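You operate a simulated robot arm through the tools that you are given. There is no shell and no other tool. Be economical: measure what you need, move in short steps, check, and stop when the job is done.

You run a simulated two-armed robot. Do the job below in one go: nothing can be reset, and whatever is moved stays where it is left.

JOB
Hold the open tin on the near table top steady with one hand and put the spring from the side bench top in it with the other. Stack the 60 mm spacer puck from the side bench top on top of the 65 mm spacer puck. Fetch the small carton from the side bench top and set it on the side bench shelf. Take the belt carton that says "L46" from the front bench top and leave it on the side bench top. Put the nut box marked "V57" from the front bench top on top of the taped carton there and the nut box that says "V72" on top of the brown stock carton there. Put the blue tape roll from the front bench top on the deck under the near table and the black tape roll on the front bench shelf. Do these in any order. Set down upright: belt carton.

It is judged by the outcome, as a careful person would: the job done as asked, and still so three seconds after it is handed in. It fails if anything else is knocked over, pushed out of place, dropped, spilled or broken.

ROBOT AND FRAMES
Two 7-joint arms with fingered hands on one trunk, on a base that drives. Base frame: it is fixed to the floor where the robot stands at the start and does not move with it; the origin is under the middle of the robot, x ahead of it, y to its left, z up; the surface under the hand at the start is at about z = 0.9. Lengths are in m, angles in rad, forces in N, time in s.
The left shoulder is at the start at [0.07, 0.142, 1.239], the right one opposite. With the tool pointing down near the work surface each hand reaches from about 0.4 to 0.8 m from the robot's upright axis, wherever it stands, measured 20 degrees to its own side. Places, roughly: belt carton [-1.5, -2, 1]; deck under the near table [-2.4, 0.4, 0.4]; front bench shelf [-3.2, -2.1, 0.3]; nut box [-2, -2.25, 1]; open tin [-2.25, 0, 1]; side bench shelf [0.6, -0.9, 0.3]; side bench top [0.6, -0.9, 0.9]; small carton [0.75, -1.5, 1]; spacer puck [0.5, -0.25, 1]; spring (3x3x4 cm) [0.5, 0.1, 0.9]; stock carton [-2.25, -2.25, 1]; tape roll [-2.75, -2.25, 1]; taped carton (17x16x13 cm) [-1.8, -2.2, 1]. Payload 3.6 kg a hand.
The TCP of each hand is the grasp point between the finger pads, 0.025 m short of the fingertips. In the tool frame z runs along the fingers and y along their closing line. Largest opening 0.088 m; the body of the gripper starts 0.029 m behind the TCP. The gripper is a hand of 5 fingers: y runs from the thumb to the fingers, the wrist lies at [-0.013, -0.097, -0.162] in the tool frame.
Orientation is that of the tool frame in the base frame, as a unit quaternion [x, y, z, w]. With the fingers straight down and the wrist toward the robot, the tool's x, y and z point along [0, 1, 0], [1, 0, 0] and [0, 0, -1] of the base frame.

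CONTROLS
- The arms move only by the tool apply_moves. It takes "left_increments", "right_increments" or both (then of equal length, played together; a hand with none holds still); each is a list of rows, each a list of 6 numbers: the shift along the tool's x, y, z in m, then the turn, a rotation vector about the tool's x, y, z in rad. In form: [[dx, dy, dz, rx, ry, rz], ...]. A call has 1 to 10 rows; each row shifts and turns the commanded pose from where the row before left it, along the tool's axes as they then stand. Each row takes 0.2 s and may step no farther than 0.05 m and 0.15 rad from the row before; otherwise, the whole call is refused. Where a pose cannot be reached the arm comes as near as it can. A force on the tool above 40 N (or 10 N above the force at the start of the call, whichever is more), or a blocked arm, ends the call early, and 0.2 s more pass. In this call time passes only in rows, and 0.2 s behind the last. It gives the time, the measured TCP pose, the force on the tool (base axes), the opening and the grip force at its end, in the units of the frame above (readings bear some noise), with the torque about the TCP (base axes, N m) and any sound that the robot's microphone picked up, and new pictures: "show" is both (left out), scene, wrist or none (wrist: the cameras of the hands that moved).
- Cameras (640 x 400 px; columns grow to the right, rows downward): "scene" is now at [0.1233, -0.0341, 1.4501]; the picture's right is [-0.41, -0.91, 0.00], its down [-0.66, 0.30, -0.69] and it looks along [0.62, -0.28, -0.73] (base axes); focal length 214 px, centre (320, 200). "left" rides on the left gripper at [-0.059, -0.079, -0.105] in its tool frame; the picture's right is [-0.73, -0.32, 0.61], its down [0.62, -0.68, 0.38] and it looks along [0.29, 0.66, 0.70] (tool axes); focal length 234 px, centre (320, 200). "right" rides on the right gripper at [0.059, -0.079, -0.105] in its tool frame; the picture's right is [-0.73, 0.32, -0.61], its down [-0.62, -0.68, 0.38] and it looks along [-0.29, 0.66, 0.70] (tool axes); focal length 234 px, centre (320, 200).
- slide_trunk(by): slides the trunk up (or, below 0, down) by that many m; the arms and the scene camera ride with it, the base frame stays. It gives what a move gives, with no picture.
- steer(legs): drives the robot by 1 to 6 legs, each [ahead, left, turn to the left] in m, m and rad, along the robot's own axes; the way and the turn of a leg run together, so that a leg with both is an arc; at most 1.5 m and 3.142 rad a leg. The arms and the cameras ride along, it lands a little off, and it stops where it bumps. It gives what a move gives, and a new picture of the scene camera.
- finger_targets(index, middle, ring, little, thumb_bend, thumb_turn, hand): sets how far each is bent, from 0 (flat) to 100 (curled in); at 30 the hand is open as for a grip, at 70 the pads meet at the TCP. One left out holds its place. A second passes; each finger stops where it meets its share of the squeeze, and holds until it gets a number again. It is the only way to open and close the hand. It gives what a move gives, with no picture; readings hold the bend of each and the force on index, middle, ring, little, thumb and palm. thumb_turn goes from beside the hand (0) to across from the fingers (100), as for a grip.
- head_to(pan, tilt): turns the head with the scene camera to pan (to the left, within 1.501 rad either way) and tilt (down, from -0.506 to 1.204), counted from straight ahead of the robot. It gives what a move gives, and a new picture of the scene camera.
- measure_at(camera, pixels): for up to 12 pixels [column, row] of the newest picture of that camera ("zoom" is the newest enlarged one), the place [x, y, z] in the base frame of the surface seen there, good to about 0.003 m. No time passes.
- enlarge(camera, box): a new picture of the part [left, top, right, bottom] of that camera's present view, enlarged. No time passes.
- hand_in(): hands the job in; it is judged then, once.

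Go step by step. Measure first, check grasps and placings, and put right what went wrong. The budget is 322 turns and 360 pictures, counting those below and the enlarged ones. Unless the task says otherwise, let go and move clear before handing in, and close with one line.

The tools are called after ">>>" by a JSON object that holds its "op" and its "data". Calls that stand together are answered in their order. apply_moves: Moves the arms, as the interface text tells. Its arguments: {"type":"object","properties":{"left_increments":{"type":"array"},"right_increments":{"type":"array"},"show":{"type":"string","enum":["both","scene","wrist","none"]}},"required":[]} The other tools are called the same way: slide_trunk (by) slides the trunk up or down; finger_targets (index, middle, ring, little, thumb_bend, thumb_turn, hand) moves the fingers one by one; steer (legs) drives the base; head_to (pan, tilt) turns the head that bears the scene camera; measure_at (camera, pixels) gives the place of the surface under pixels of a picture; enlarge (camera, box) takes an enlarged picture of a part of a camera's view; hand_in () hands the job in.

At the start:

```text
time: 0.0
left_tcp_pos: [0.4874, -0.0552, 1.1855]
left_ee_rot: [0.707, 0.707, 0.0, 0.0]
left_force: [-0.7, -0.1, 0.6]
left_ft_torque: [-0.01, 0.01, 0.0]
left_grip_width: 0.0876
left_gripper_force: 0.0
left_shape: jaw
left_bend: [30.0, 30.0, 30.0, 30.0, 30.0, 98.0]
left_finger forces: [0.0, 0.0, 0.0, 0.1, 0.0, 0.0]
right_tcp_pos: [0.3428, -0.453, 1.252]
right_ee_rot: [0.707, 0.707, 0.0, 0.0]
right_force: [-0.3, 0.9, 0.2]
right_ft_torque: [-0.03, -0.04, 0.0]
right_grip_width: 0.0877
right_gripper_force: 0.0
right_shape: jaw
right_bend: [30.0, 30.0, 30.0, 30.0, 30.0, 98.0]
right_finger forces: [0.0, 0.0, 0.1, 0.1, 0.0, 0.1]
trunk travel left (down, up): [-0.775, 0.165]
robot x, y, heading: [-0.0023, 0.0003, -0.0]
head pan, tilt: [-0.424, 0.815]
```

scene: 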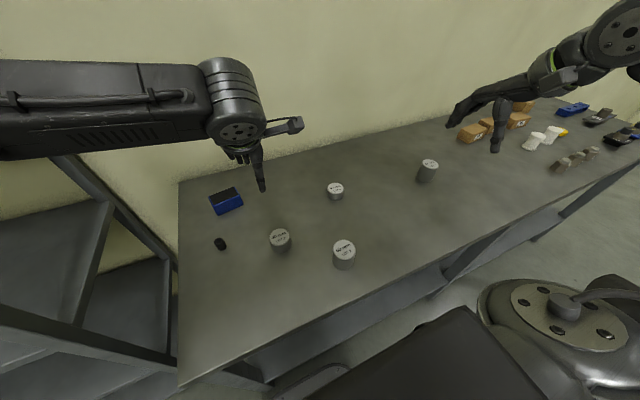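
right: 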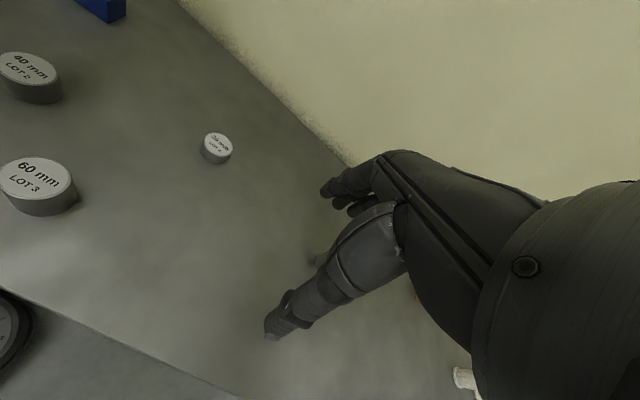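
left: 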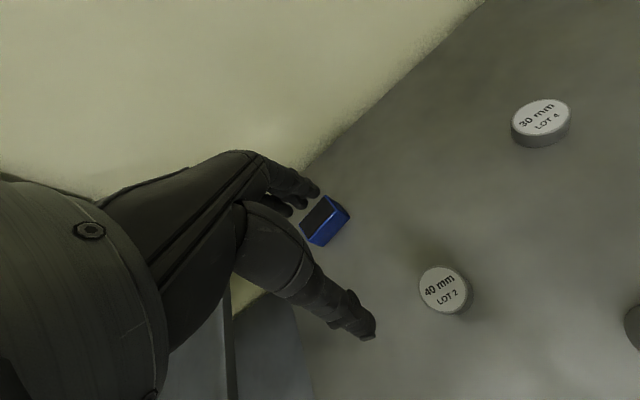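

The scene picture shows four pucks (pixels 280,240; 335,190; 344,254; 428,170) and a dark little part at (220,243), likely the spring. I'll enlarge and measure.

>>> {"op": "enlarge", "data": {"camera": "scene", "box": [180, 140, 460, 315]}}

>>> {"op": "enlarge", "data": {"camera": "scene", "box": [430, 80, 640, 211]}}

>>> {"op": "measure_at", "data": {"camera": "scene", "pixels": [[220, 241], [280, 235], [335, 187], [344, 247], [430, 164], [225, 200], [470, 132], [520, 120], [540, 138], [200, 320], [380, 310], [300, 300]]}}

```text
2.29 times, centred on (320, 228) of scene
```

zoom: 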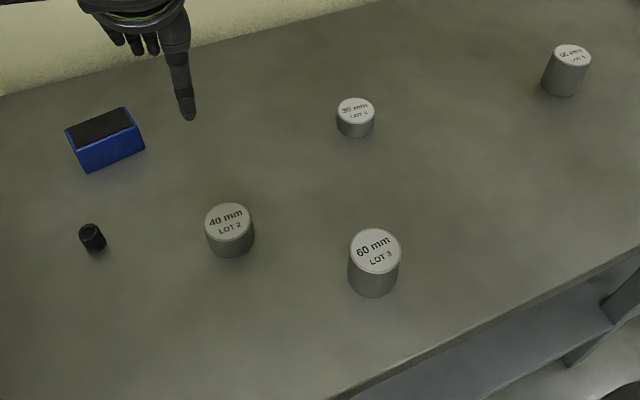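

```text
3.05 times, centred on (535, 146) of scene
```

zoom: 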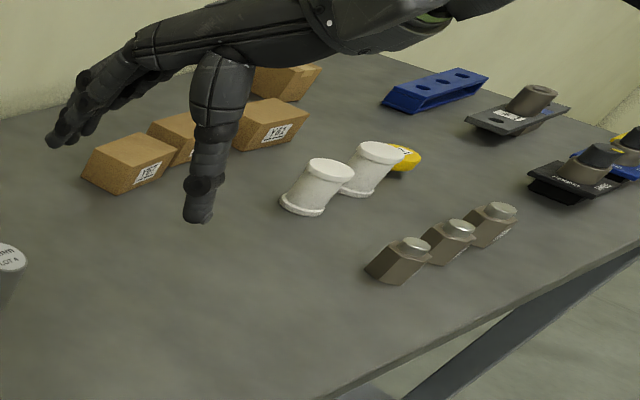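

```text
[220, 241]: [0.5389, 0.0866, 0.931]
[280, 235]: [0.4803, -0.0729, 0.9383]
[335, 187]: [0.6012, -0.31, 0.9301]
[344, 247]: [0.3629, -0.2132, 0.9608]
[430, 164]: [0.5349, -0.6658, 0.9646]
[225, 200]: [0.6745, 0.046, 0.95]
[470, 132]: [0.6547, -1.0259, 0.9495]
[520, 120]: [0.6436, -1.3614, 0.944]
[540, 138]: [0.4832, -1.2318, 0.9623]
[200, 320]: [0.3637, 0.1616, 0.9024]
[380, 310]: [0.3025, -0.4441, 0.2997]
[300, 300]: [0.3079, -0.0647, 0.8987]
```

The far puck's top is at z 0.965, so it is the 65 mm one. The 60 mm puck's top centre is about (0.363, -0.213, 0.961). I'll move the right hand above the 60 mm puck.

>>> {"op": "apply_moves", "data": {"right_increments": [[0.048, 0.004, 0.025, 0, 0, 0], [0.048, 0.004, 0.025, 0, 0, 0], [0.048, 0.004, 0.025, 0, 0, 0], [0.048, 0.004, 0.025, 0, 0, 0], [0.048, 0.004, 0.025, 0, 0, 0]]}}

```text
refused: row 1 steps farther than a row can; nothing moved
```

The step was over the limit; I'll use smaller ones.

>>> {"op": "apply_moves", "data": {"right_increments": [[0.04, 0.0033, 0.02, 0, 0, 0], [0.04, 0.0033, 0.02, 0, 0, 0], [0.04, 0.0033, 0.02, 0, 0, 0], [0.04, 0.0033, 0.02, 0, 0, 0], [0.04, 0.0033, 0.02, 0, 0, 0], [0.04, 0.0033, 0.02, 0, 0, 0]]}}

```text
time: 1.4
left_tcp_pos: [0.4903, -0.0507, 1.1847]
left_ee_rot: [0.706, 0.708, -0.002, 0.001]
left_force: [0.2, 0.4, -0.2]
left_ft_torque: [-0.03, 0.06, -0.02]
left_grip_width: 0.0877
left_gripper_force: 0.1
left_shape: jaw
left_bend: [30.0, 30.0, 30.0, 30.0, 30.0, 98.0]
left_finger forces: [0.0, 0.1, 0.0, 0.0, 0.0, 0.1]
right_tcp_pos: [0.3999, -0.2159, 1.1428]
right_ee_rot: [0.707, 0.707, -0.002, 0.0]
right_force: [0.6, -0.1, 0.0]
right_ft_torque: [-0.04, 0.04, -0.01]
right_grip_width: 0.088
right_gripper_force: 0.0
right_shape: jaw
right_bend: [30.0, 30.0, 30.0, 30.0, 30.0, 98.0]
right_finger forces: [0.1, 0.0, 0.0, 0.1, 0.1, 0.1]
right hand out of reach, approached as far as the arm can: row 4, 5, 6
trunk travel left (down, up): [-0.775, 0.165]
robot x, y, heading: [0.0008, -0.0025, -0.002]
head pan, tilt: [-0.424, 0.815]
```

scene: 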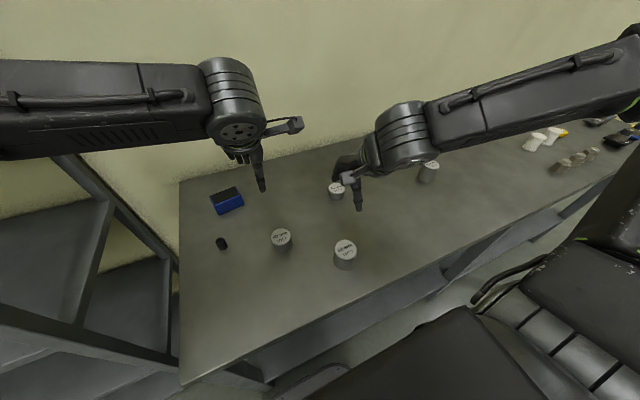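
right: 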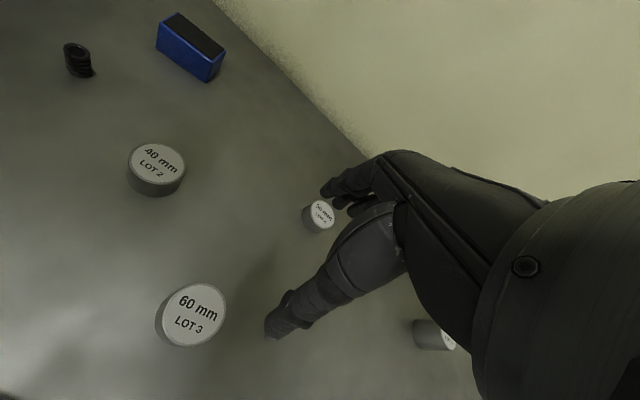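

The puck is too near for the right arm. I'll back the base off and shift a bit to the right.

>>> {"op": "steer", "data": {"legs": [[-0.14, -0.12, 0]]}}

>>> {"op": "measure_at", "data": {"camera": "scene", "pixels": [[320, 200]]}}

```text
time: 2.9
left_tcp_pos: [0.3511, -0.1721, 1.1846]
left_ee_rot: [0.707, 0.707, -0.001, 0.0]
left_force: [0.3, -0.1, -0.2]
left_ft_torque: [0.01, -0.01, 0.0]
left_grip_width: 0.0878
left_gripper_force: 0.0
left_shape: jaw
left_bend: [30.0, 30.0, 30.0, 30.0, 30.0, 98.0]
left_finger forces: [0.0, 0.0, 0.1, 0.0, 0.1, 0.0]
right_tcp_pos: [0.2599, -0.3373, 1.1424]
right_ee_rot: [0.707, 0.707, -0.001, 0.0]
right_force: [0.0, -0.5, -0.3]
right_ft_torque: [0.01, 0.06, 0.02]
right_grip_width: 0.0878
right_gripper_force: 0.1
right_shape: jaw
right_bend: [30.0, 30.0, 30.0, 30.0, 30.0, 98.0]
right_finger forces: [0.0, 0.1, 0.0, 0.0, 0.0, 0.0]
trunk travel left (down, up): [-0.775, 0.165]
robot x, y, heading: [-0.1385, -0.1204, -0.001]
head pan, tilt: [-0.424, 0.815]
```

scene: 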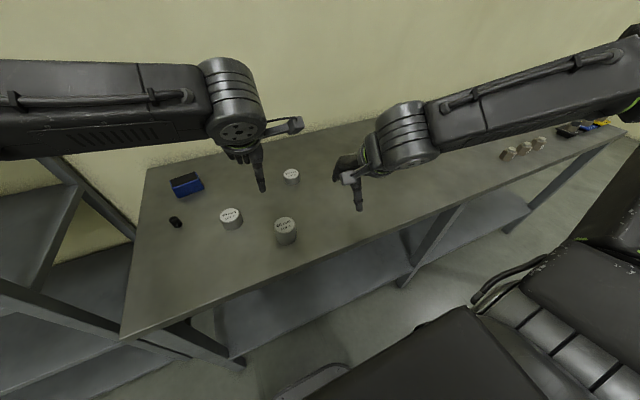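

```text
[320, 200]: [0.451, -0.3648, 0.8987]
```

Now I'll move the right hand above the puck and the left one aside.

>>> {"op": "apply_moves", "data": {"left_increments": [[0.04, 0.015, 0, 0, 0, 0], [0.04, 0.015, 0, 0, 0, 0], [0.04, 0.015, 0, 0, 0, 0], [0.04, 0.015, 0, 0, 0, 0], [0.04, 0.015, 0, 0, 0, 0]], "right_increments": [[0.0248, 0.0206, 0.014, 0, 0, 0], [0.0248, 0.0206, 0.014, 0, 0, 0], [0.0248, 0.0206, 0.014, 0, 0, 0], [0.0248, 0.0206, 0.014, 0, 0, 0], [0.0248, 0.0206, 0.014, 0, 0, 0]]}}

```text
time: 4.1
left_tcp_pos: [0.4253, 0.0308, 1.185]
left_ee_rot: [0.708, 0.707, -0.001, 0.0]
left_force: [0.0, 0.3, 0.0]
left_ft_torque: [-0.05, 0.02, 0.0]
left_grip_width: 0.0877
left_gripper_force: 0.0
left_shape: jaw
left_bend: [30.0, 30.0, 30.0, 30.0, 30.0, 98.0]
left_finger forces: [0.0, 0.0, 0.1, 0.1, 0.0, 0.0]
right_tcp_pos: [0.3651, -0.2121, 1.0701]
right_ee_rot: [0.707, 0.707, -0.001, -0.001]
right_force: [-0.2, 0.1, -0.2]
right_ft_torque: [0.04, 0.04, 0.02]
right_grip_width: 0.088
right_gripper_force: 0.0
right_shape: jaw
right_bend: [30.0, 30.0, 30.0, 30.0, 30.0, 98.0]
right_finger forces: [0.0, 0.0, 0.0, 0.0, 0.2, 0.1]
trunk travel left (down, up): [-0.775, 0.165]
robot x, y, heading: [-0.139, -0.1168, -0.003]
head pan, tilt: [-0.424, 0.815]
```

scene: 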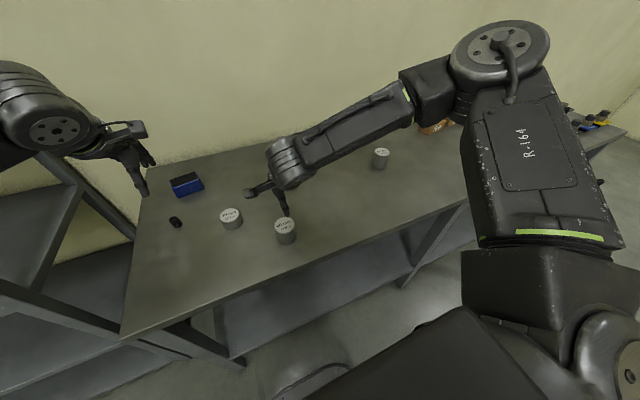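
right: 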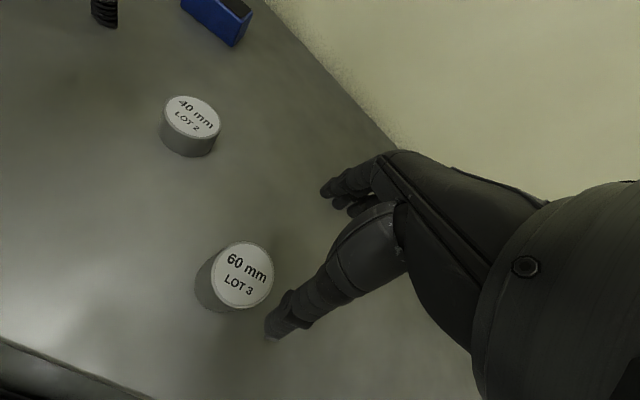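
left: 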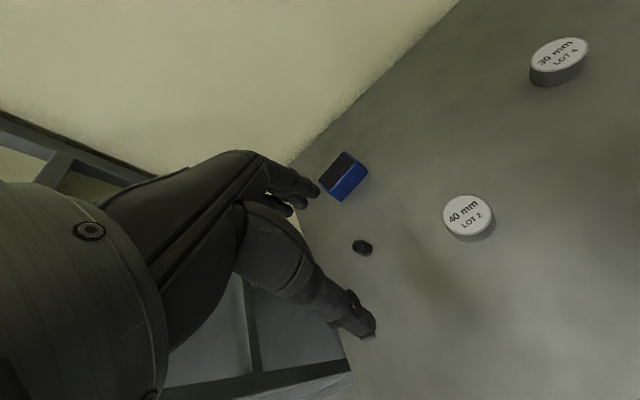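

Measuring the puck's rim from the wrist camera.

>>> {"op": "measure_at", "data": {"camera": "right", "pixels": [[215, 270], [270, 278], [240, 246], [241, 306], [243, 275], [190, 115]]}}

```text
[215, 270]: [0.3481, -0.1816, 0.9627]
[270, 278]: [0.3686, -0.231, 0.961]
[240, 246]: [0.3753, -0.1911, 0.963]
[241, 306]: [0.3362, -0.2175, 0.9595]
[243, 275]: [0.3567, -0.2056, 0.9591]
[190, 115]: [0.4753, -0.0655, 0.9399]
```

Puck centre is about (0.357, -0.206), roughly 55 mm wide. Descending onto it.

>>> {"op": "apply_moves", "data": {"right_increments": [[0.006, -0.008, 0.02, 0, 0, 0], [0, 0, 0.03, 0, 0, 0], [0, 0, 0.03, 0, 0, 0], [0, 0, 0.03, 0, 0, 0], [0, 0, 0.02, 0, 0, 0]]}}

```text
time: 5.3
left_tcp_pos: [0.424, 0.0286, 1.1866]
left_ee_rot: [0.708, 0.707, 0.0, 0.0]
left_force: [0.0, -0.9, 0.1]
left_ft_torque: [0.0, -0.01, 0.02]
left_grip_width: 0.088
left_gripper_force: 0.0
left_shape: jaw
left_bend: [30.0, 30.0, 30.0, 30.0, 30.0, 98.0]
left_finger forces: [0.0, 0.1, 0.1, 0.1, 0.0, 0.0]
right_tcp_pos: [0.341, -0.2528, 0.9741]
right_ee_rot: [0.707, 0.707, -0.001, 0.0]
right_force: [-0.1, 0.2, 1.0]
right_ft_torque: [0.01, 0.01, 0.01]
right_grip_width: 0.088
right_gripper_force: 0.0
right_shape: jaw
right_bend: [30.0, 30.0, 30.0, 30.0, 30.0, 98.0]
right_finger forces: [0.0, 0.0, 0.0, 0.0, 0.0, 0.0]
right hand out of reach, approached as far as the arm can: row 2, 3, 4, 5
trunk travel left (down, up): [-0.775, 0.165]
robot x, y, heading: [-0.1422, -0.1181, 0.002]
head pan, tilt: [-0.424, 0.815]
```

scene: 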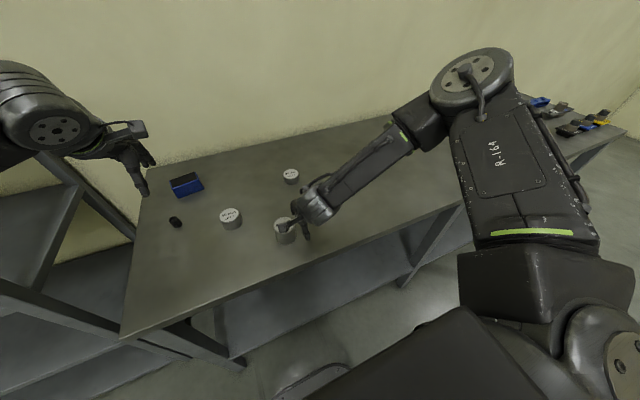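
right: 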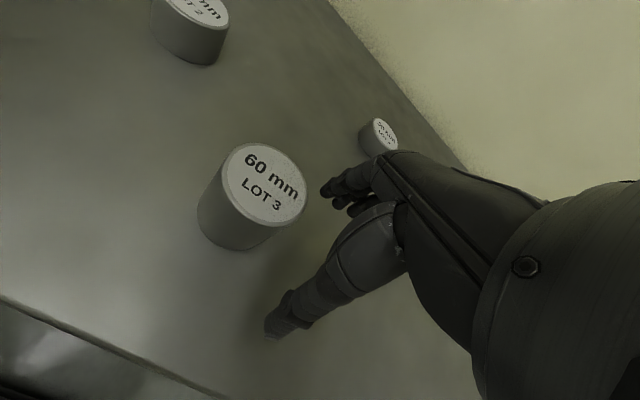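

The arm is folded too tight at this distance. I'll lift and back off the base another 0.15 m.

>>> {"op": "apply_moves", "data": {"right_increments": [[0, 0, -0.04, 0, 0, 0], [0, 0, -0.04, 0, 0, 0], [0, 0, -0.04, 0, 0, 0]], "show": "none"}}

>>> {"op": "steer", "data": {"legs": [[-0.14, 0, 0]]}}

```text
time: 6.1
left_tcp_pos: [0.4218, 0.0285, 1.1866]
left_ee_rot: [0.707, 0.708, 0.0, 0.0]
left_force: [-0.6, -0.8, -0.2]
left_ft_torque: [0.0, -0.02, -0.03]
left_grip_width: 0.0878
left_gripper_force: 0.1
left_shape: jaw
left_bend: [30.0, 30.0, 30.0, 30.0, 30.0, 98.0]
left_finger forces: [0.1, 0.0, 0.0, 0.1, 0.0, 0.0]
right_tcp_pos: [0.3409, -0.252, 1.0955]
right_ee_rot: [0.706, 0.708, 0.001, -0.001]
right_force: [-0.6, -0.1, -0.3]
right_ft_torque: [0.02, -0.03, -0.01]
right_grip_width: 0.0878
right_gripper_force: 0.0
right_shape: jaw
right_bend: [30.0, 30.0, 30.0, 30.0, 30.0, 98.0]
right_finger forces: [0.1, 0.1, 0.1, 0.0, 0.0, 0.1]
trunk travel left (down, up): [-0.775, 0.165]
robot x, y, heading: [-0.1406, -0.117, 0.002]
head pan, tilt: [-0.424, 0.815]
```

```text
time: 7.5
left_tcp_pos: [0.2839, 0.0293, 1.1843]
left_ee_rot: [0.706, 0.708, -0.001, -0.001]
left_force: [-0.2, 0.7, -0.7]
left_ft_torque: [-0.01, 0.0, -0.04]
left_grip_width: 0.0876
left_gripper_force: 0.0
left_shape: jaw
left_bend: [30.0, 30.0, 30.0, 30.0, 30.0, 98.0]
left_finger forces: [0.0, 0.1, 0.0, 0.0, 0.0, 0.0]
right_tcp_pos: [0.2031, -0.2519, 1.0939]
right_ee_rot: [0.707, 0.707, -0.001, -0.001]
right_force: [0.2, -0.6, 0.5]
right_ft_torque: [0.0, 0.0, -0.01]
right_grip_width: 0.0879
right_gripper_force: 0.0
right_shape: jaw
right_bend: [30.0, 30.0, 30.0, 30.0, 30.0, 98.0]
right_finger forces: [0.0, 0.1, 0.1, 0.0, 0.0, 0.1]
trunk travel left (down, up): [-0.775, 0.165]
robot x, y, heading: [-0.2793, -0.1172, -0.002]
head pan, tilt: [-0.424, 0.815]
```

scene: 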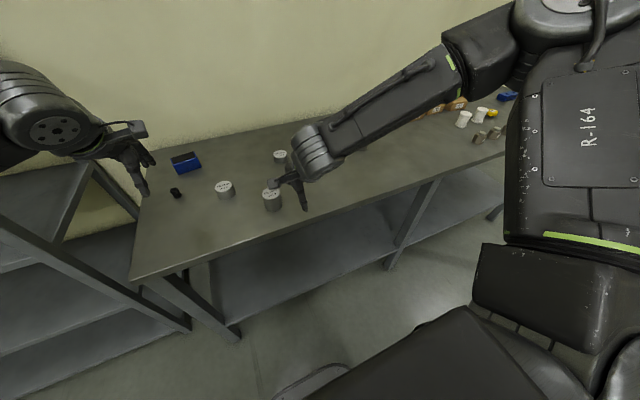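

Now to above the puck: +0.154 in x, +0.046 in y, then down to 1.03.

>>> {"op": "apply_moves", "data": {"right_increments": [[0.0115, 0.0385, 0, 0, 0, 0], [0.0115, 0.0385, 0, 0, 0, 0], [0.0115, 0.0385, 0, 0, 0, 0], [0.0115, 0.0385, 0, 0, 0, 0], [0, 0, 0.04, 0, 0, 0], [0, 0, 0.03, 0, 0, 0]], "show": "wrist"}}

```text
time: 8.8
left_tcp_pos: [0.2827, 0.0284, 1.1856]
left_ee_rot: [0.707, 0.707, 0.0, 0.001]
left_force: [0.2, 0.0, -0.4]
left_ft_torque: [-0.04, 0.05, 0.05]
left_grip_width: 0.088
left_gripper_force: 0.0
left_shape: jaw
left_bend: [30.0, 30.0, 30.0, 30.0, 30.0, 98.0]
left_finger forces: [0.0, 0.0, 0.0, 0.0, 0.0, 0.0]
right_tcp_pos: [0.3117, -0.2602, 1.0468]
right_ee_rot: [0.707, 0.707, 0.0, -0.001]
right_force: [1.2, 0.5, 1.3]
right_ft_torque: [-0.01, 0.0, -0.01]
right_grip_width: 0.0877
right_gripper_force: 0.1
right_shape: jaw
right_bend: [30.0, 30.0, 30.0, 30.0, 30.0, 98.0]
right_finger forces: [0.0, 0.0, 0.0, 0.0, 0.0, 0.0]
right hand out of reach, approached as far as the arm can: row 3, 4, 5, 6
trunk travel left (down, up): [-0.775, 0.165]
robot x, y, heading: [-0.2804, -0.1211, -0.001]
head pan, tilt: [-0.424, 0.815]
```

right: 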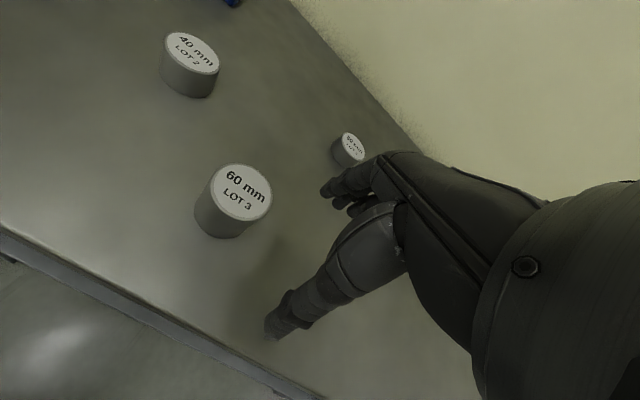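

The arm seems caught at a joint limit near the midline. I'll bring it back toward its starting posture and shift the base so the puck lies about 20° to the right.

>>> {"op": "apply_moves", "data": {"right_increments": [[0, 0, -0.045, 0, 0, 0], [0, 0, -0.045, 0, 0, 0], [-0.03, -0.025, -0.03, 0, 0, 0], [-0.03, -0.03, -0.02, 0, 0, 0], [-0.035, -0.03, -0.01, 0, 0, 0], [-0.035, -0.03, 0, 0, 0, 0], [-0.035, -0.03, 0, 0, 0, 0], [-0.035, -0.03, 0, 0, 0, 0]], "show": "none"}}

>>> {"op": "steer", "data": {"legs": [[0.06, 0.14, 0]]}}

```text
time: 10.7
left_tcp_pos: [0.2813, 0.0269, 1.1873]
left_ee_rot: [0.707, 0.708, 0.001, -0.001]
left_force: [-0.3, -0.2, 1.0]
left_ft_torque: [0.01, 0.01, -0.01]
left_grip_width: 0.0876
left_gripper_force: 0.0
left_shape: jaw
left_bend: [30.0, 30.0, 30.0, 30.0, 30.0, 98.0]
left_finger forces: [0.0, 0.0, 0.0, 0.0, 0.0, 0.1]
right_tcp_pos: [0.1355, -0.4605, 1.1927]
right_ee_rot: [0.705, 0.709, 0.0, -0.001]
right_force: [0.4, -0.3, -0.3]
right_ft_torque: [0.01, -0.02, -0.01]
right_grip_width: 0.0879
right_gripper_force: 0.0
right_shape: jaw
right_bend: [30.0, 30.0, 30.0, 30.0, 30.0, 98.0]
right_finger forces: [0.0, 0.1, 0.0, 0.1, 0.0, 0.0]
trunk travel left (down, up): [-0.775, 0.165]
robot x, y, heading: [-0.2811, -0.1203, 0.003]
head pan, tilt: [-0.424, 0.815]
```

```text
time: 12.0
left_tcp_pos: [0.3415, 0.1639, 1.187]
left_ee_rot: [0.707, 0.707, 0.001, -0.001]
left_force: [0.3, -0.5, -0.7]
left_ft_torque: [0.02, -0.03, -0.02]
left_grip_width: 0.0872
left_gripper_force: 0.0
left_shape: jaw
left_bend: [30.0, 30.0, 30.0, 30.0, 30.0, 98.0]
left_finger forces: [0.1, 0.0, 0.1, 0.0, 0.0, 0.0]
right_tcp_pos: [0.1955, -0.3226, 1.1932]
right_ee_rot: [0.707, 0.707, 0.001, -0.001]
right_force: [0.0, -0.4, -0.4]
right_ft_torque: [0.05, -0.01, 0.03]
right_grip_width: 0.0878
right_gripper_force: 0.0
right_shape: jaw
right_bend: [30.0, 30.0, 30.0, 30.0, 30.0, 98.0]
right_finger forces: [0.0, 0.0, 0.0, 0.1, 0.0, 0.0]
trunk travel left (down, up): [-0.775, 0.165]
robot x, y, heading: [-0.2197, 0.0252, -0.001]
head pan, tilt: [-0.424, 0.815]
```

scene: 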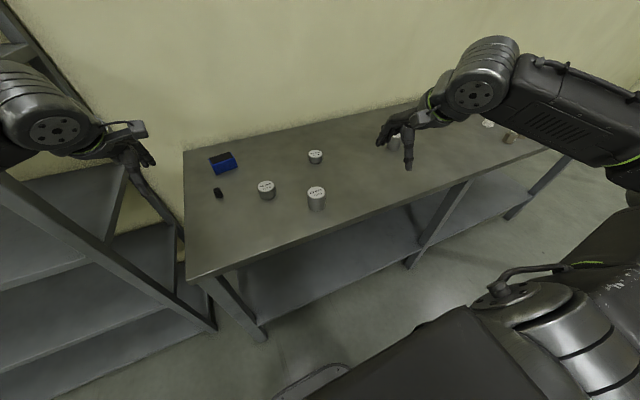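

Posture restored; moving again above the puck (target 0.357, -0.206).

>>> {"op": "apply_moves", "data": {"right_increments": [[0, 0.045, 0, 0, 0, 0], [0, 0.045, 0, 0, 0, 0], [0.01, 0.04, 0, 0, 0, 0], [0.035, 0.032, 0, 0, 0, 0], [0.035, 0, 0.03, 0, 0, 0], [0.036, 0, 0.03, 0, 0, 0], [0, 0, 0.04, 0, 0, 0], [0, 0, 0.04, 0, 0, 0]]}}

```text
time: 13.8
left_tcp_pos: [0.3438, 0.1651, 1.1866]
left_ee_rot: [0.707, 0.707, -0.001, 0.0]
left_force: [0.2, 0.1, 1.2]
left_ft_torque: [0.03, 0.01, 0.0]
left_grip_width: 0.0877
left_gripper_force: 0.1
left_shape: jaw
left_bend: [30.0, 30.0, 30.0, 30.0, 30.0, 98.0]
left_finger forces: [0.0, 0.1, 0.0, 0.0, 0.0, 0.0]
right_tcp_pos: [0.3587, -0.2058, 1.0529]
right_ee_rot: [0.707, 0.707, 0.0, 0.0]
right_force: [0.7, -0.7, 0.2]
right_ft_torque: [0.02, 0.0, -0.01]
right_grip_width: 0.0878
right_gripper_force: 0.0
right_shape: jaw
right_bend: [30.0, 30.0, 30.0, 30.0, 30.0, 98.0]
right_finger forces: [0.1, 0.0, 0.1, 0.0, 0.0, 0.0]
trunk travel left (down, up): [-0.775, 0.165]
robot x, y, heading: [-0.2166, 0.0224, 0.002]
head pan, tilt: [-0.424, 0.815]
```

scene: 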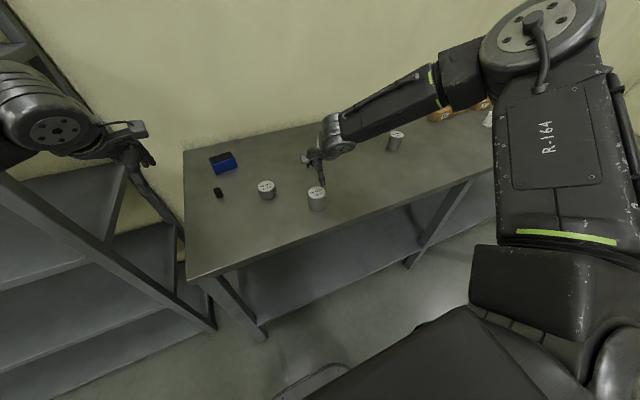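
right: 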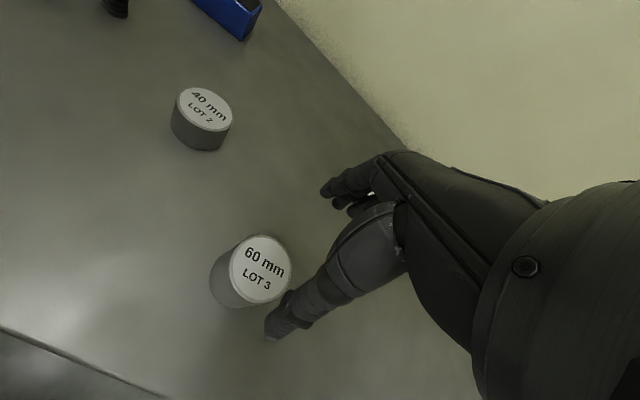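

Directly above now. Descending, while re-measuring the top's centre.

>>> {"op": "measure_at", "data": {"camera": "right", "pixels": [[234, 262], [288, 274], [258, 239], [264, 300]]}}

>>> {"op": "apply_moves", "data": {"right_increments": [[0, 0, 0.025, 0, 0, 0], [0, 0, 0.025, 0, 0, 0], [0, 0, 0.015, 0, 0, 0]], "show": "wrist"}}

```text
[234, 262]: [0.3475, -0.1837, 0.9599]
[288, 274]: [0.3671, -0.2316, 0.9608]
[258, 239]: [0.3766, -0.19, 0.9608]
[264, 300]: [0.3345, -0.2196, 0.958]
```

```text
time: 14.6
left_tcp_pos: [0.3442, 0.1656, 1.1868]
left_ee_rot: [0.707, 0.707, -0.001, 0.0]
left_force: [0.0, -0.5, -0.2]
left_ft_torque: [-0.01, 0.02, 0.05]
left_grip_width: 0.088
left_gripper_force: 0.1
left_shape: jaw
left_bend: [30.0, 30.0, 30.0, 30.0, 30.0, 98.0]
left_finger forces: [0.1, 0.0, 0.0, 0.0, 0.0, 0.0]
right_tcp_pos: [0.3566, -0.2057, 0.9902]
right_ee_rot: [0.707, 0.708, 0.0, -0.001]
right_force: [0.0, 0.2, 0.2]
right_ft_torque: [-0.02, -0.01, -0.05]
right_grip_width: 0.0879
right_gripper_force: 0.0
right_shape: jaw
right_bend: [30.0, 30.0, 30.0, 30.0, 30.0, 98.0]
right_finger forces: [0.1, 0.0, 0.0, 0.0, 0.0, 0.0]
trunk travel left (down, up): [-0.775, 0.165]
robot x, y, heading: [-0.2231, 0.0224, -0.005]
head pan, tilt: [-0.424, 0.815]
```

right: 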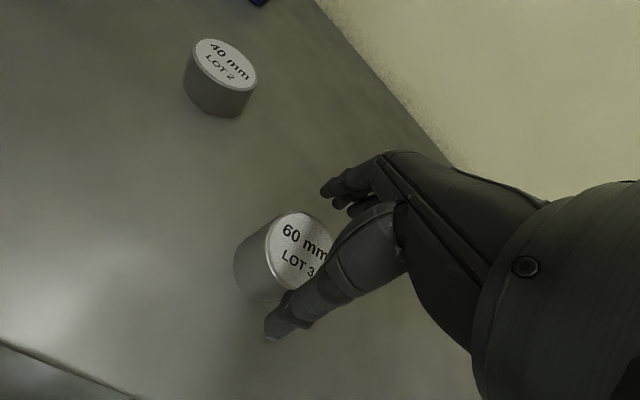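

Centred at (0.356, -0.206). Down another 0.05 and close.

>>> {"op": "apply_moves", "data": {"right_increments": [[0, 0, 0.025, 0, 0, 0], [0, 0, 0.023, 0, 0, 0]], "show": "wrist"}}

>>> {"op": "finger_targets", "data": {"hand": "right", "index": 70, "middle": 70, "ring": 70, "little": 70, "thumb_bend": 70}}

```text
time: 15.2
left_tcp_pos: [0.3435, 0.1666, 1.1859]
left_ee_rot: [0.707, 0.707, 0.0, 0.001]
left_force: [0.4, 0.2, 0.3]
left_ft_torque: [-0.04, 0.0, 0.0]
left_grip_width: 0.0877
left_gripper_force: 0.1
left_shape: jaw
left_bend: [30.0, 30.0, 30.0, 30.0, 30.0, 98.0]
left_finger forces: [0.1, 0.1, 0.1, 0.1, 0.0, 0.0]
right_tcp_pos: [0.3547, -0.2061, 0.9453]
right_ee_rot: [0.708, 0.707, 0.0, 0.0]
right_force: [3.1, -0.6, 1.7]
right_ft_torque: [0.02, -0.04, -0.02]
right_grip_width: 0.0879
right_gripper_force: 0.0
right_shape: jaw
right_bend: [29.0, 30.0, 30.0, 30.0, 30.0, 98.0]
right_finger forces: [3.0, 0.0, 0.1, 0.0, 0.0, 0.0]
right hand out of reach, approached as far as the arm can: row 2
trunk travel left (down, up): [-0.775, 0.165]
robot x, y, heading: [-0.2239, 0.0195, -0.002]
head pan, tilt: [-0.424, 0.815]
```

right: 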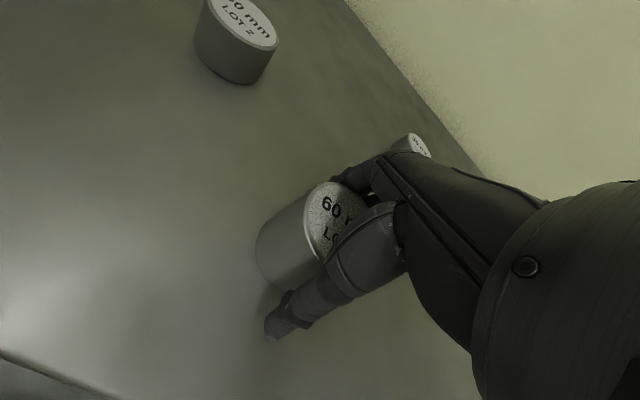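

```text
time: 16.2
left_tcp_pos: [0.3431, 0.1666, 1.1861]
left_ee_rot: [0.707, 0.707, 0.001, 0.0]
left_force: [0.1, 0.0, -0.5]
left_ft_torque: [0.03, -0.02, 0.01]
left_grip_width: 0.0875
left_gripper_force: 0.0
left_shape: jaw
left_bend: [30.0, 30.0, 30.0, 30.0, 30.0, 98.0]
left_finger forces: [0.0, 0.0, 0.0, 0.1, 0.0, 0.0]
right_tcp_pos: [0.3535, -0.2065, 0.9472]
right_ee_rot: [0.707, 0.707, 0.0, -0.001]
right_force: [4.3, -0.5, 8.1]
right_ft_torque: [-0.11, -0.57, 0.02]
right_grip_width: 0.0515
right_gripper_force: 30.2
right_shape: fingers
right_bend: [41.0, 50.0, 57.0, 70.0, 54.0, 94.0]
right_finger forces: [15.9, 8.3, 7.2, 0.0, 29.4, 0.0]
trunk travel left (down, up): [-0.775, 0.165]
robot x, y, heading: [-0.2187, 0.0164, -0.002]
head pan, tilt: [-0.424, 0.815]
```

Gripped (30 N). Lift and then drive ahead and to the right toward the 65 mm puck.

>>> {"op": "apply_moves", "data": {"right_increments": [[0, 0, -0.04, 0, 0, 0], [0, 0, -0.04, 0, 0, 0], [0, 0, -0.04, 0, 0, 0], [0, 0, -0.04, 0, 0, 0]]}}

```text
time: 17.2
left_tcp_pos: [0.343, 0.1657, 1.1874]
left_ee_rot: [0.707, 0.707, 0.0, -0.001]
left_force: [0.0, 0.5, 0.4]
left_ft_torque: [0.0, -0.03, 0.0]
left_grip_width: 0.0877
left_gripper_force: 0.1
left_shape: jaw
left_bend: [30.0, 30.0, 30.0, 30.0, 30.0, 98.0]
left_finger forces: [0.1, 0.1, 0.0, 0.0, 0.1, 0.1]
right_tcp_pos: [0.3537, -0.2078, 1.1038]
right_ee_rot: [0.707, 0.708, -0.001, 0.0]
right_force: [0.9, 0.1, -3.9]
right_ft_torque: [-0.02, -0.02, 0.02]
right_grip_width: 0.0514
right_gripper_force: 27.0
right_shape: fingers
right_bend: [42.0, 51.0, 59.0, 70.0, 54.0, 94.0]
right_finger forces: [12.5, 7.0, 6.5, 0.0, 28.2, 0.0]
trunk travel left (down, up): [-0.775, 0.165]
robot x, y, heading: [-0.2173, 0.023, 0.0]
head pan, tilt: [-0.424, 0.815]
```

scene: 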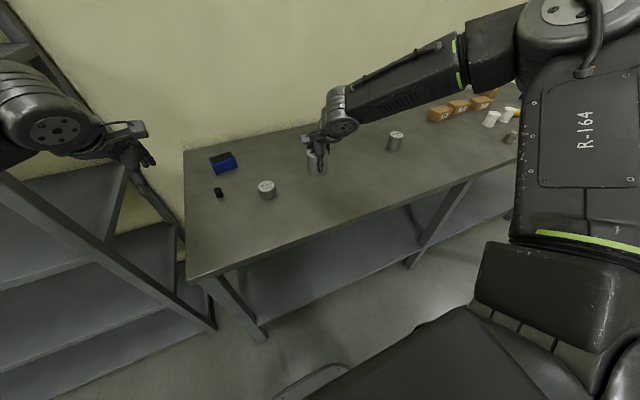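
right: 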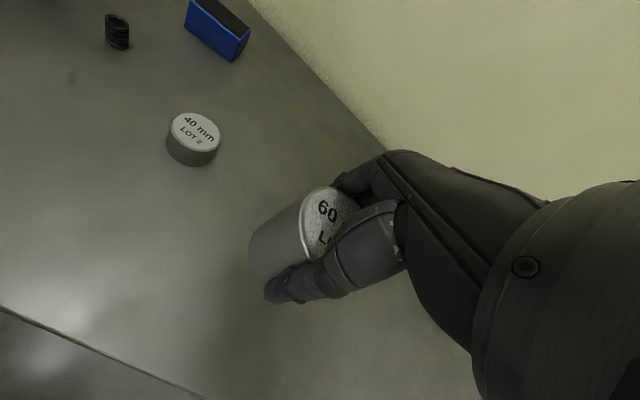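

The 60 mm puck hangs securely. Driving right 0.45 and ahead 0.18.

>>> {"op": "steer", "data": {"legs": [[0, -0.45, 0], [0.16, 0, 0]]}}

>>> {"op": "head_to", "data": {"pan": -0.35, "tilt": 0.815}}

```text
time: 21.0
left_tcp_pos: [0.5027, -0.29, 1.1868]
left_ee_rot: [0.708, 0.706, 0.001, 0.0]
left_force: [-0.9, -0.2, 0.7]
left_ft_torque: [0.04, 0.0, -0.02]
left_grip_width: 0.0876
left_gripper_force: 0.0
left_shape: jaw
left_bend: [30.0, 30.0, 30.0, 30.0, 30.0, 98.0]
left_finger forces: [0.0, 0.0, 0.0, 0.0, 0.0, 0.0]
right_tcp_pos: [0.5115, -0.6624, 1.104]
right_ee_rot: [0.708, 0.706, 0.0, 0.0]
right_force: [0.6, 0.4, -4.3]
right_ft_torque: [-0.02, 0.01, -0.02]
right_grip_width: 0.0515
right_gripper_force: 26.6
right_shape: fingers
right_bend: [42.0, 51.0, 59.0, 70.0, 54.0, 94.0]
right_finger forces: [12.6, 6.8, 6.5, 0.0, 28.1, 0.0]
trunk travel left (down, up): [-0.775, 0.165]
robot x, y, heading: [-0.0569, -0.4354, -0.002]
head pan, tilt: [-0.424, 0.815]
```

scene: 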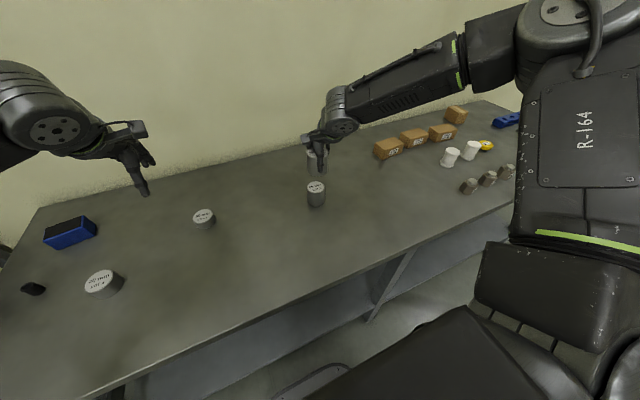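

```text
time: 21.6
left_tcp_pos: [0.5044, -0.2894, 1.1845]
left_ee_rot: [0.708, 0.706, 0.0, -0.001]
left_force: [-0.2, -0.3, -1.0]
left_ft_torque: [0.01, -0.02, -0.02]
left_grip_width: 0.0877
left_gripper_force: 0.0
left_shape: jaw
left_bend: [30.0, 30.0, 30.0, 30.0, 30.0, 98.0]
left_finger forces: [0.0, 0.0, 0.1, 0.1, 0.0, 0.0]
right_tcp_pos: [0.5139, -0.6651, 1.1025]
right_ee_rot: [0.709, 0.705, -0.002, 0.0]
right_force: [-0.5, -0.3, -4.3]
right_ft_torque: [0.0, -0.01, -0.02]
right_grip_width: 0.0515
right_gripper_force: 27.0
right_shape: fingers
right_bend: [42.0, 51.0, 59.0, 70.0, 54.0, 94.0]
right_finger forces: [12.5, 6.8, 6.6, 0.0, 28.0, 0.1]
trunk travel left (down, up): [-0.775, 0.165]
robot x, y, heading: [-0.0628, -0.4337, -0.002]
head pan, tilt: [-0.351, 0.815]
```

scene: 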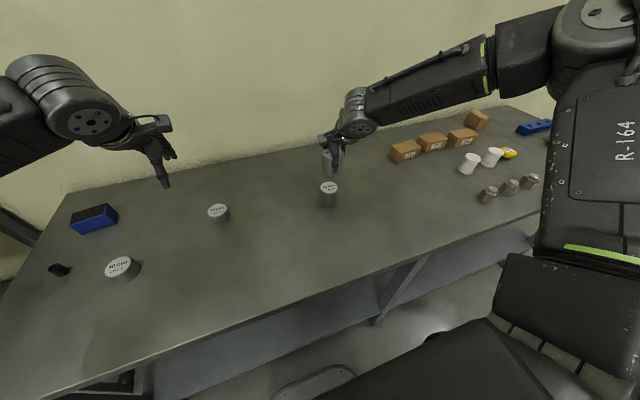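

>>> {"op": "enlarge", "data": {"camera": "scene", "box": [290, 140, 370, 220]}}

>>> {"op": "enlarge", "data": {"camera": "right", "box": [0, 0, 640, 400]}}

>>> {"op": "measure_at", "data": {"camera": "scene", "pixels": [[328, 186], [322, 187], [335, 186], [328, 183], [328, 189]]}}

```text
5.00 times, centred on (330, 180) of scene
```

zoom: 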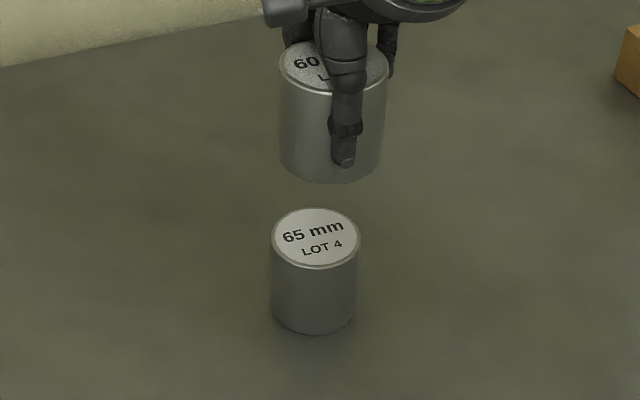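

```text
1.00 times, centred on (320, 200) of right (not enlarged: the box is as wide or as high as the picture)
```

zoom: 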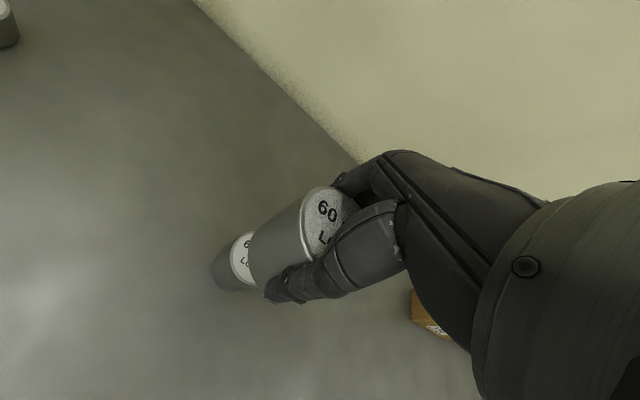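

```text
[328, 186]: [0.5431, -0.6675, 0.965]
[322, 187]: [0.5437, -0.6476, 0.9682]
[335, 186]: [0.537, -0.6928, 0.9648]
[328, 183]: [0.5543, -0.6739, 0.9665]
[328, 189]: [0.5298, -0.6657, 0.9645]
```

Label "65 mm" confirmed. I'll measure both puck tops precisely in an enlarged view.

>>> {"op": "enlarge", "data": {"camera": "scene", "box": [290, 140, 370, 220]}}

>>> {"op": "measure_at", "data": {"camera": "zoom", "pixels": [[275, 237], [356, 236], [315, 212], [316, 264], [285, 70], [382, 72], [281, 110], [384, 110], [300, 172], [305, 48], [375, 165], [330, 178]]}}

```text
5.00 times, centred on (330, 180) of scene
```

zoom: 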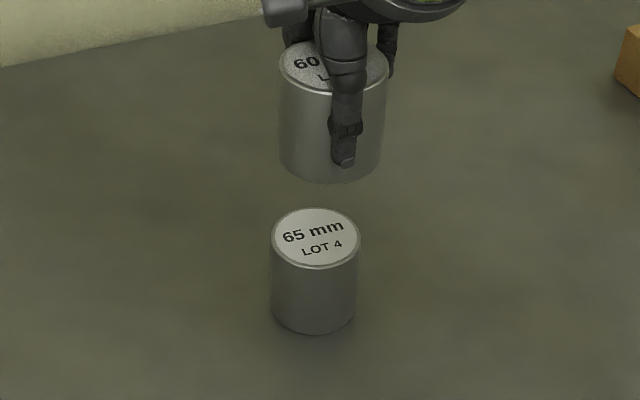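

```text
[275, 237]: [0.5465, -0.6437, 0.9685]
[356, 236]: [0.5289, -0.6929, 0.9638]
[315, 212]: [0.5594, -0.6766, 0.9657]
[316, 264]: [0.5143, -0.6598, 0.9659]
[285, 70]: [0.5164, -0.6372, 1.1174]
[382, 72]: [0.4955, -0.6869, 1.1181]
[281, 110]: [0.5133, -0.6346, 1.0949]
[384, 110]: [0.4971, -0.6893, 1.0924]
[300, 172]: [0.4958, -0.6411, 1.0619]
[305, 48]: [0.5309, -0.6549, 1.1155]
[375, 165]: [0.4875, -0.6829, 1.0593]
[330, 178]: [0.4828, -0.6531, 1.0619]
```

The 65 mm top is centred at (0.537, -0.668); the held puck is centred about (0.506, -0.662), bottom at ~1.058. I'll shift +0.031 in x, -0.006 in y and lower most of the way.

>>> {"op": "apply_moves", "data": {"right_increments": [[-0.003, 0.016, 0, 0, 0, 0], [-0.003, 0.015, 0, 0, 0, 0], [0, 0, 0.03, 0, 0, 0], [0, 0, 0.025, 0, 0, 0], [0, 0, 0.015, 0, 0, 0]]}}

>>> {"op": "enlarge", "data": {"camera": "scene", "box": [290, 140, 370, 220]}}

```text
time: 22.8
left_tcp_pos: [0.5052, -0.2899, 1.1855]
left_ee_rot: [0.708, 0.706, 0.0, -0.001]
left_force: [0.1, -0.6, 0.6]
left_ft_torque: [0.01, -0.02, -0.01]
left_grip_width: 0.088
left_gripper_force: 0.2
left_shape: jaw
left_bend: [30.0, 30.0, 30.0, 30.0, 30.0, 98.0]
left_finger forces: [0.0, 0.0, 0.0, 0.0, 0.1, 0.0]
right_tcp_pos: [0.545, -0.6701, 1.0351]
right_ee_rot: [0.708, 0.706, 0.0, -0.001]
right_force: [-0.5, 0.8, -4.8]
right_ft_torque: [0.0, 0.0, -0.01]
right_grip_width: 0.0515
right_gripper_force: 26.8
right_shape: fingers
right_bend: [42.0, 51.0, 59.0, 70.0, 54.0, 94.0]
right_finger forces: [12.5, 6.8, 6.5, 0.0, 27.7, 0.0]
trunk travel left (down, up): [-0.775, 0.165]
robot x, y, heading: [-0.0586, -0.4362, -0.006]
head pan, tilt: [-0.351, 0.815]
```

scene: 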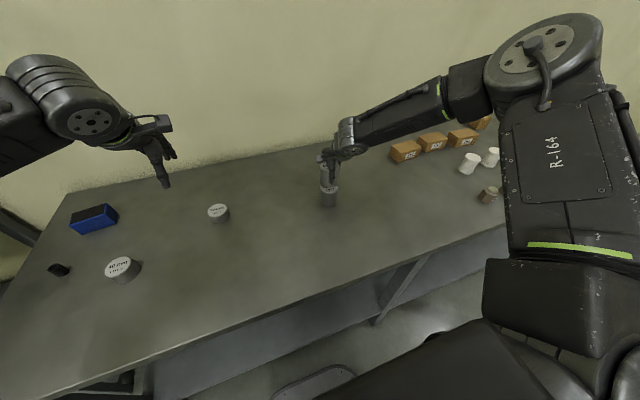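
right: 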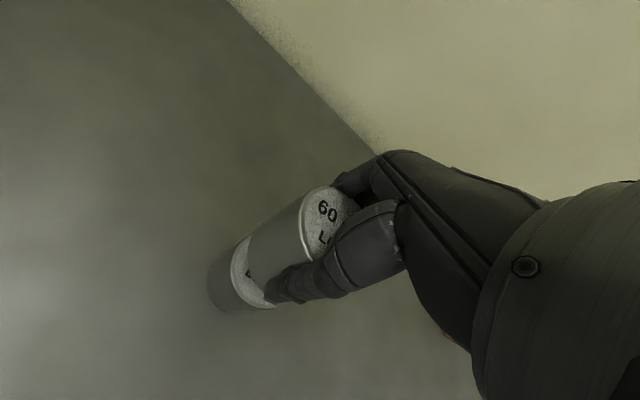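

```text
5.00 times, centred on (330, 180) of scene
```

zoom: 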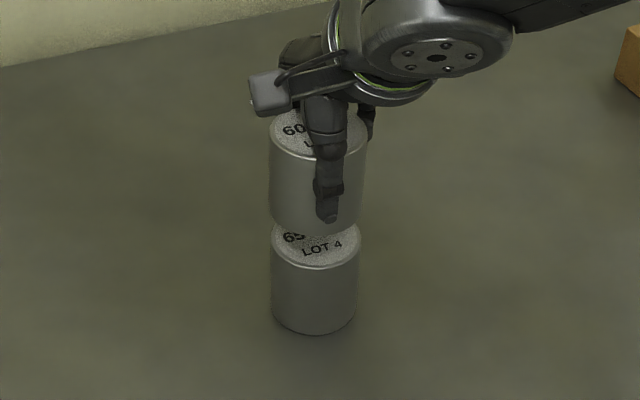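

Nearly aligned in the picture (held puck centre col ≈317, lower 315). Measuring sides once more.

>>> {"op": "measure_at", "data": {"camera": "zoom", "pixels": [[272, 160], [365, 160], [272, 190], [362, 190], [300, 220], [275, 280], [354, 280], [273, 265], [356, 265]]}}

```text
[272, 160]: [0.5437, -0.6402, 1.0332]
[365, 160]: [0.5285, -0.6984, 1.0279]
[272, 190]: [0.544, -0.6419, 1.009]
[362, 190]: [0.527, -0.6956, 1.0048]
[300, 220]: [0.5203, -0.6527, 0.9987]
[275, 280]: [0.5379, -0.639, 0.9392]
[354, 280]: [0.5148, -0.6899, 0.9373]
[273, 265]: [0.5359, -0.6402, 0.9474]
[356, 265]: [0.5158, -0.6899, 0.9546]
```

The held puck looks some 5 mm too far in x; I'll correct by -0.005 and lower in small steps.

>>> {"op": "apply_moves", "data": {"right_increments": [[0, -0.005, 0.008, 0, 0, 0], [0, 0, 0.006, 0, 0, 0], [0, 0, 0.003, 0, 0, 0]], "show": "none"}}

>>> {"op": "enlarge", "data": {"camera": "scene", "box": [290, 140, 370, 220]}}

```text
time: 23.6
left_tcp_pos: [0.5046, -0.2898, 1.1856]
left_ee_rot: [0.708, 0.706, 0.001, 0.0]
left_force: [-1.3, 0.0, 0.3]
left_ft_torque: [0.01, 0.0, 0.02]
left_grip_width: 0.0878
left_gripper_force: 0.0
left_shape: jaw
left_bend: [30.0, 30.0, 30.0, 30.0, 30.0, 98.0]
left_finger forces: [0.1, 0.0, 0.1, 0.1, 0.0, 0.0]
right_tcp_pos: [0.5399, -0.6682, 1.0159]
right_ee_rot: [0.708, 0.706, -0.001, 0.0]
right_force: [0.0, 0.0, -4.9]
right_ft_torque: [0.01, -0.05, 0.01]
right_grip_width: 0.0512
right_gripper_force: 26.8
right_shape: fingers
right_bend: [42.0, 51.0, 59.0, 70.0, 54.0, 94.0]
right_finger forces: [12.5, 6.7, 6.5, 0.0, 27.7, 0.1]
trunk travel left (down, up): [-0.775, 0.165]
robot x, y, heading: [-0.0598, -0.4319, -0.009]
head pan, tilt: [-0.351, 0.815]
```

```text
5.00 times, centred on (330, 180) of scene
```

zoom: 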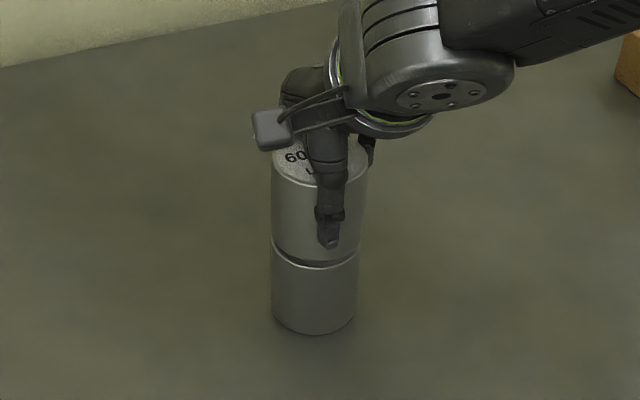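

Well aligned, a few mm gap left. Lower gently until contact.

>>> {"op": "apply_moves", "data": {"right_increments": [[0.001, 0, 0.003, 0, 0, 0], [0, 0, 0.002, 0, 0, 0]], "show": "none"}}

```text
time: 24.2
left_tcp_pos: [0.5049, -0.2886, 1.1847]
left_ee_rot: [0.708, 0.706, -0.001, 0.001]
left_force: [-0.6, -0.3, 0.6]
left_ft_torque: [0.01, -0.02, -0.01]
left_grip_width: 0.0874
left_gripper_force: 0.0
left_shape: jaw
left_bend: [30.0, 30.0, 30.0, 30.0, 30.0, 98.0]
left_finger forces: [0.0, 0.0, 0.1, 0.1, 0.0, 0.1]
right_tcp_pos: [0.5395, -0.6685, 1.0126]
right_ee_rot: [0.709, 0.705, 0.0, 0.0]
right_force: [1.1, -0.5, 3.5]
right_ft_torque: [-0.09, -0.26, -0.01]
right_grip_width: 0.0513
right_gripper_force: 28.7
right_shape: fingers
right_bend: [42.0, 51.0, 59.0, 70.0, 54.0, 94.0]
right_finger forces: [13.6, 7.7, 7.6, 0.0, 28.4, 0.0]
trunk travel left (down, up): [-0.775, 0.165]
robot x, y, heading: [-0.0584, -0.4343, 0.001]
head pan, tilt: [-0.351, 0.815]
```

Contact (+3.5 N). Opening the hand.

>>> {"op": "finger_targets", "data": {"hand": "right", "index": 30, "middle": 30, "ring": 30, "little": 30, "thumb_bend": 30}}

>>> {"op": "enlarge", "data": {"camera": "scene", "box": [290, 140, 370, 220]}}

```text
time: 25.2
left_tcp_pos: [0.5053, -0.2892, 1.1875]
left_ee_rot: [0.709, 0.706, 0.0, 0.0]
left_force: [-0.3, 0.6, 0.7]
left_ft_torque: [-0.02, 0.03, 0.02]
left_grip_width: 0.0873
left_gripper_force: 0.0
left_shape: jaw
left_bend: [30.0, 30.0, 30.0, 30.0, 30.0, 98.0]
left_finger forces: [0.1, 0.0, 0.1, 0.0, 0.0, 0.1]
right_tcp_pos: [0.5399, -0.6675, 1.012]
right_ee_rot: [0.708, 0.706, -0.001, -0.001]
right_force: [0.2, 0.5, -0.4]
right_ft_torque: [0.0, 0.0, -0.04]
right_grip_width: 0.0844
right_gripper_force: 0.0
right_shape: fingers
right_bend: [30.0, 30.0, 30.0, 30.0, 30.0, 97.0]
right_finger forces: [0.0, 0.0, 0.1, 0.0, 0.0, 0.0]
trunk travel left (down, up): [-0.775, 0.165]
robot x, y, heading: [-0.0579, -0.4318, -0.002]
head pan, tilt: [-0.351, 0.815]
```

```text
5.00 times, centred on (330, 180) of scene
```

zoom: 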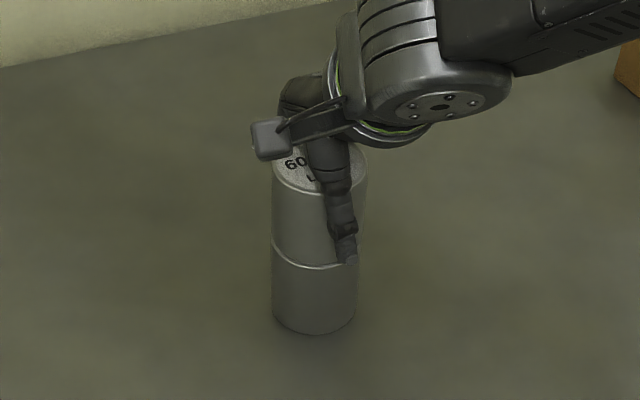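

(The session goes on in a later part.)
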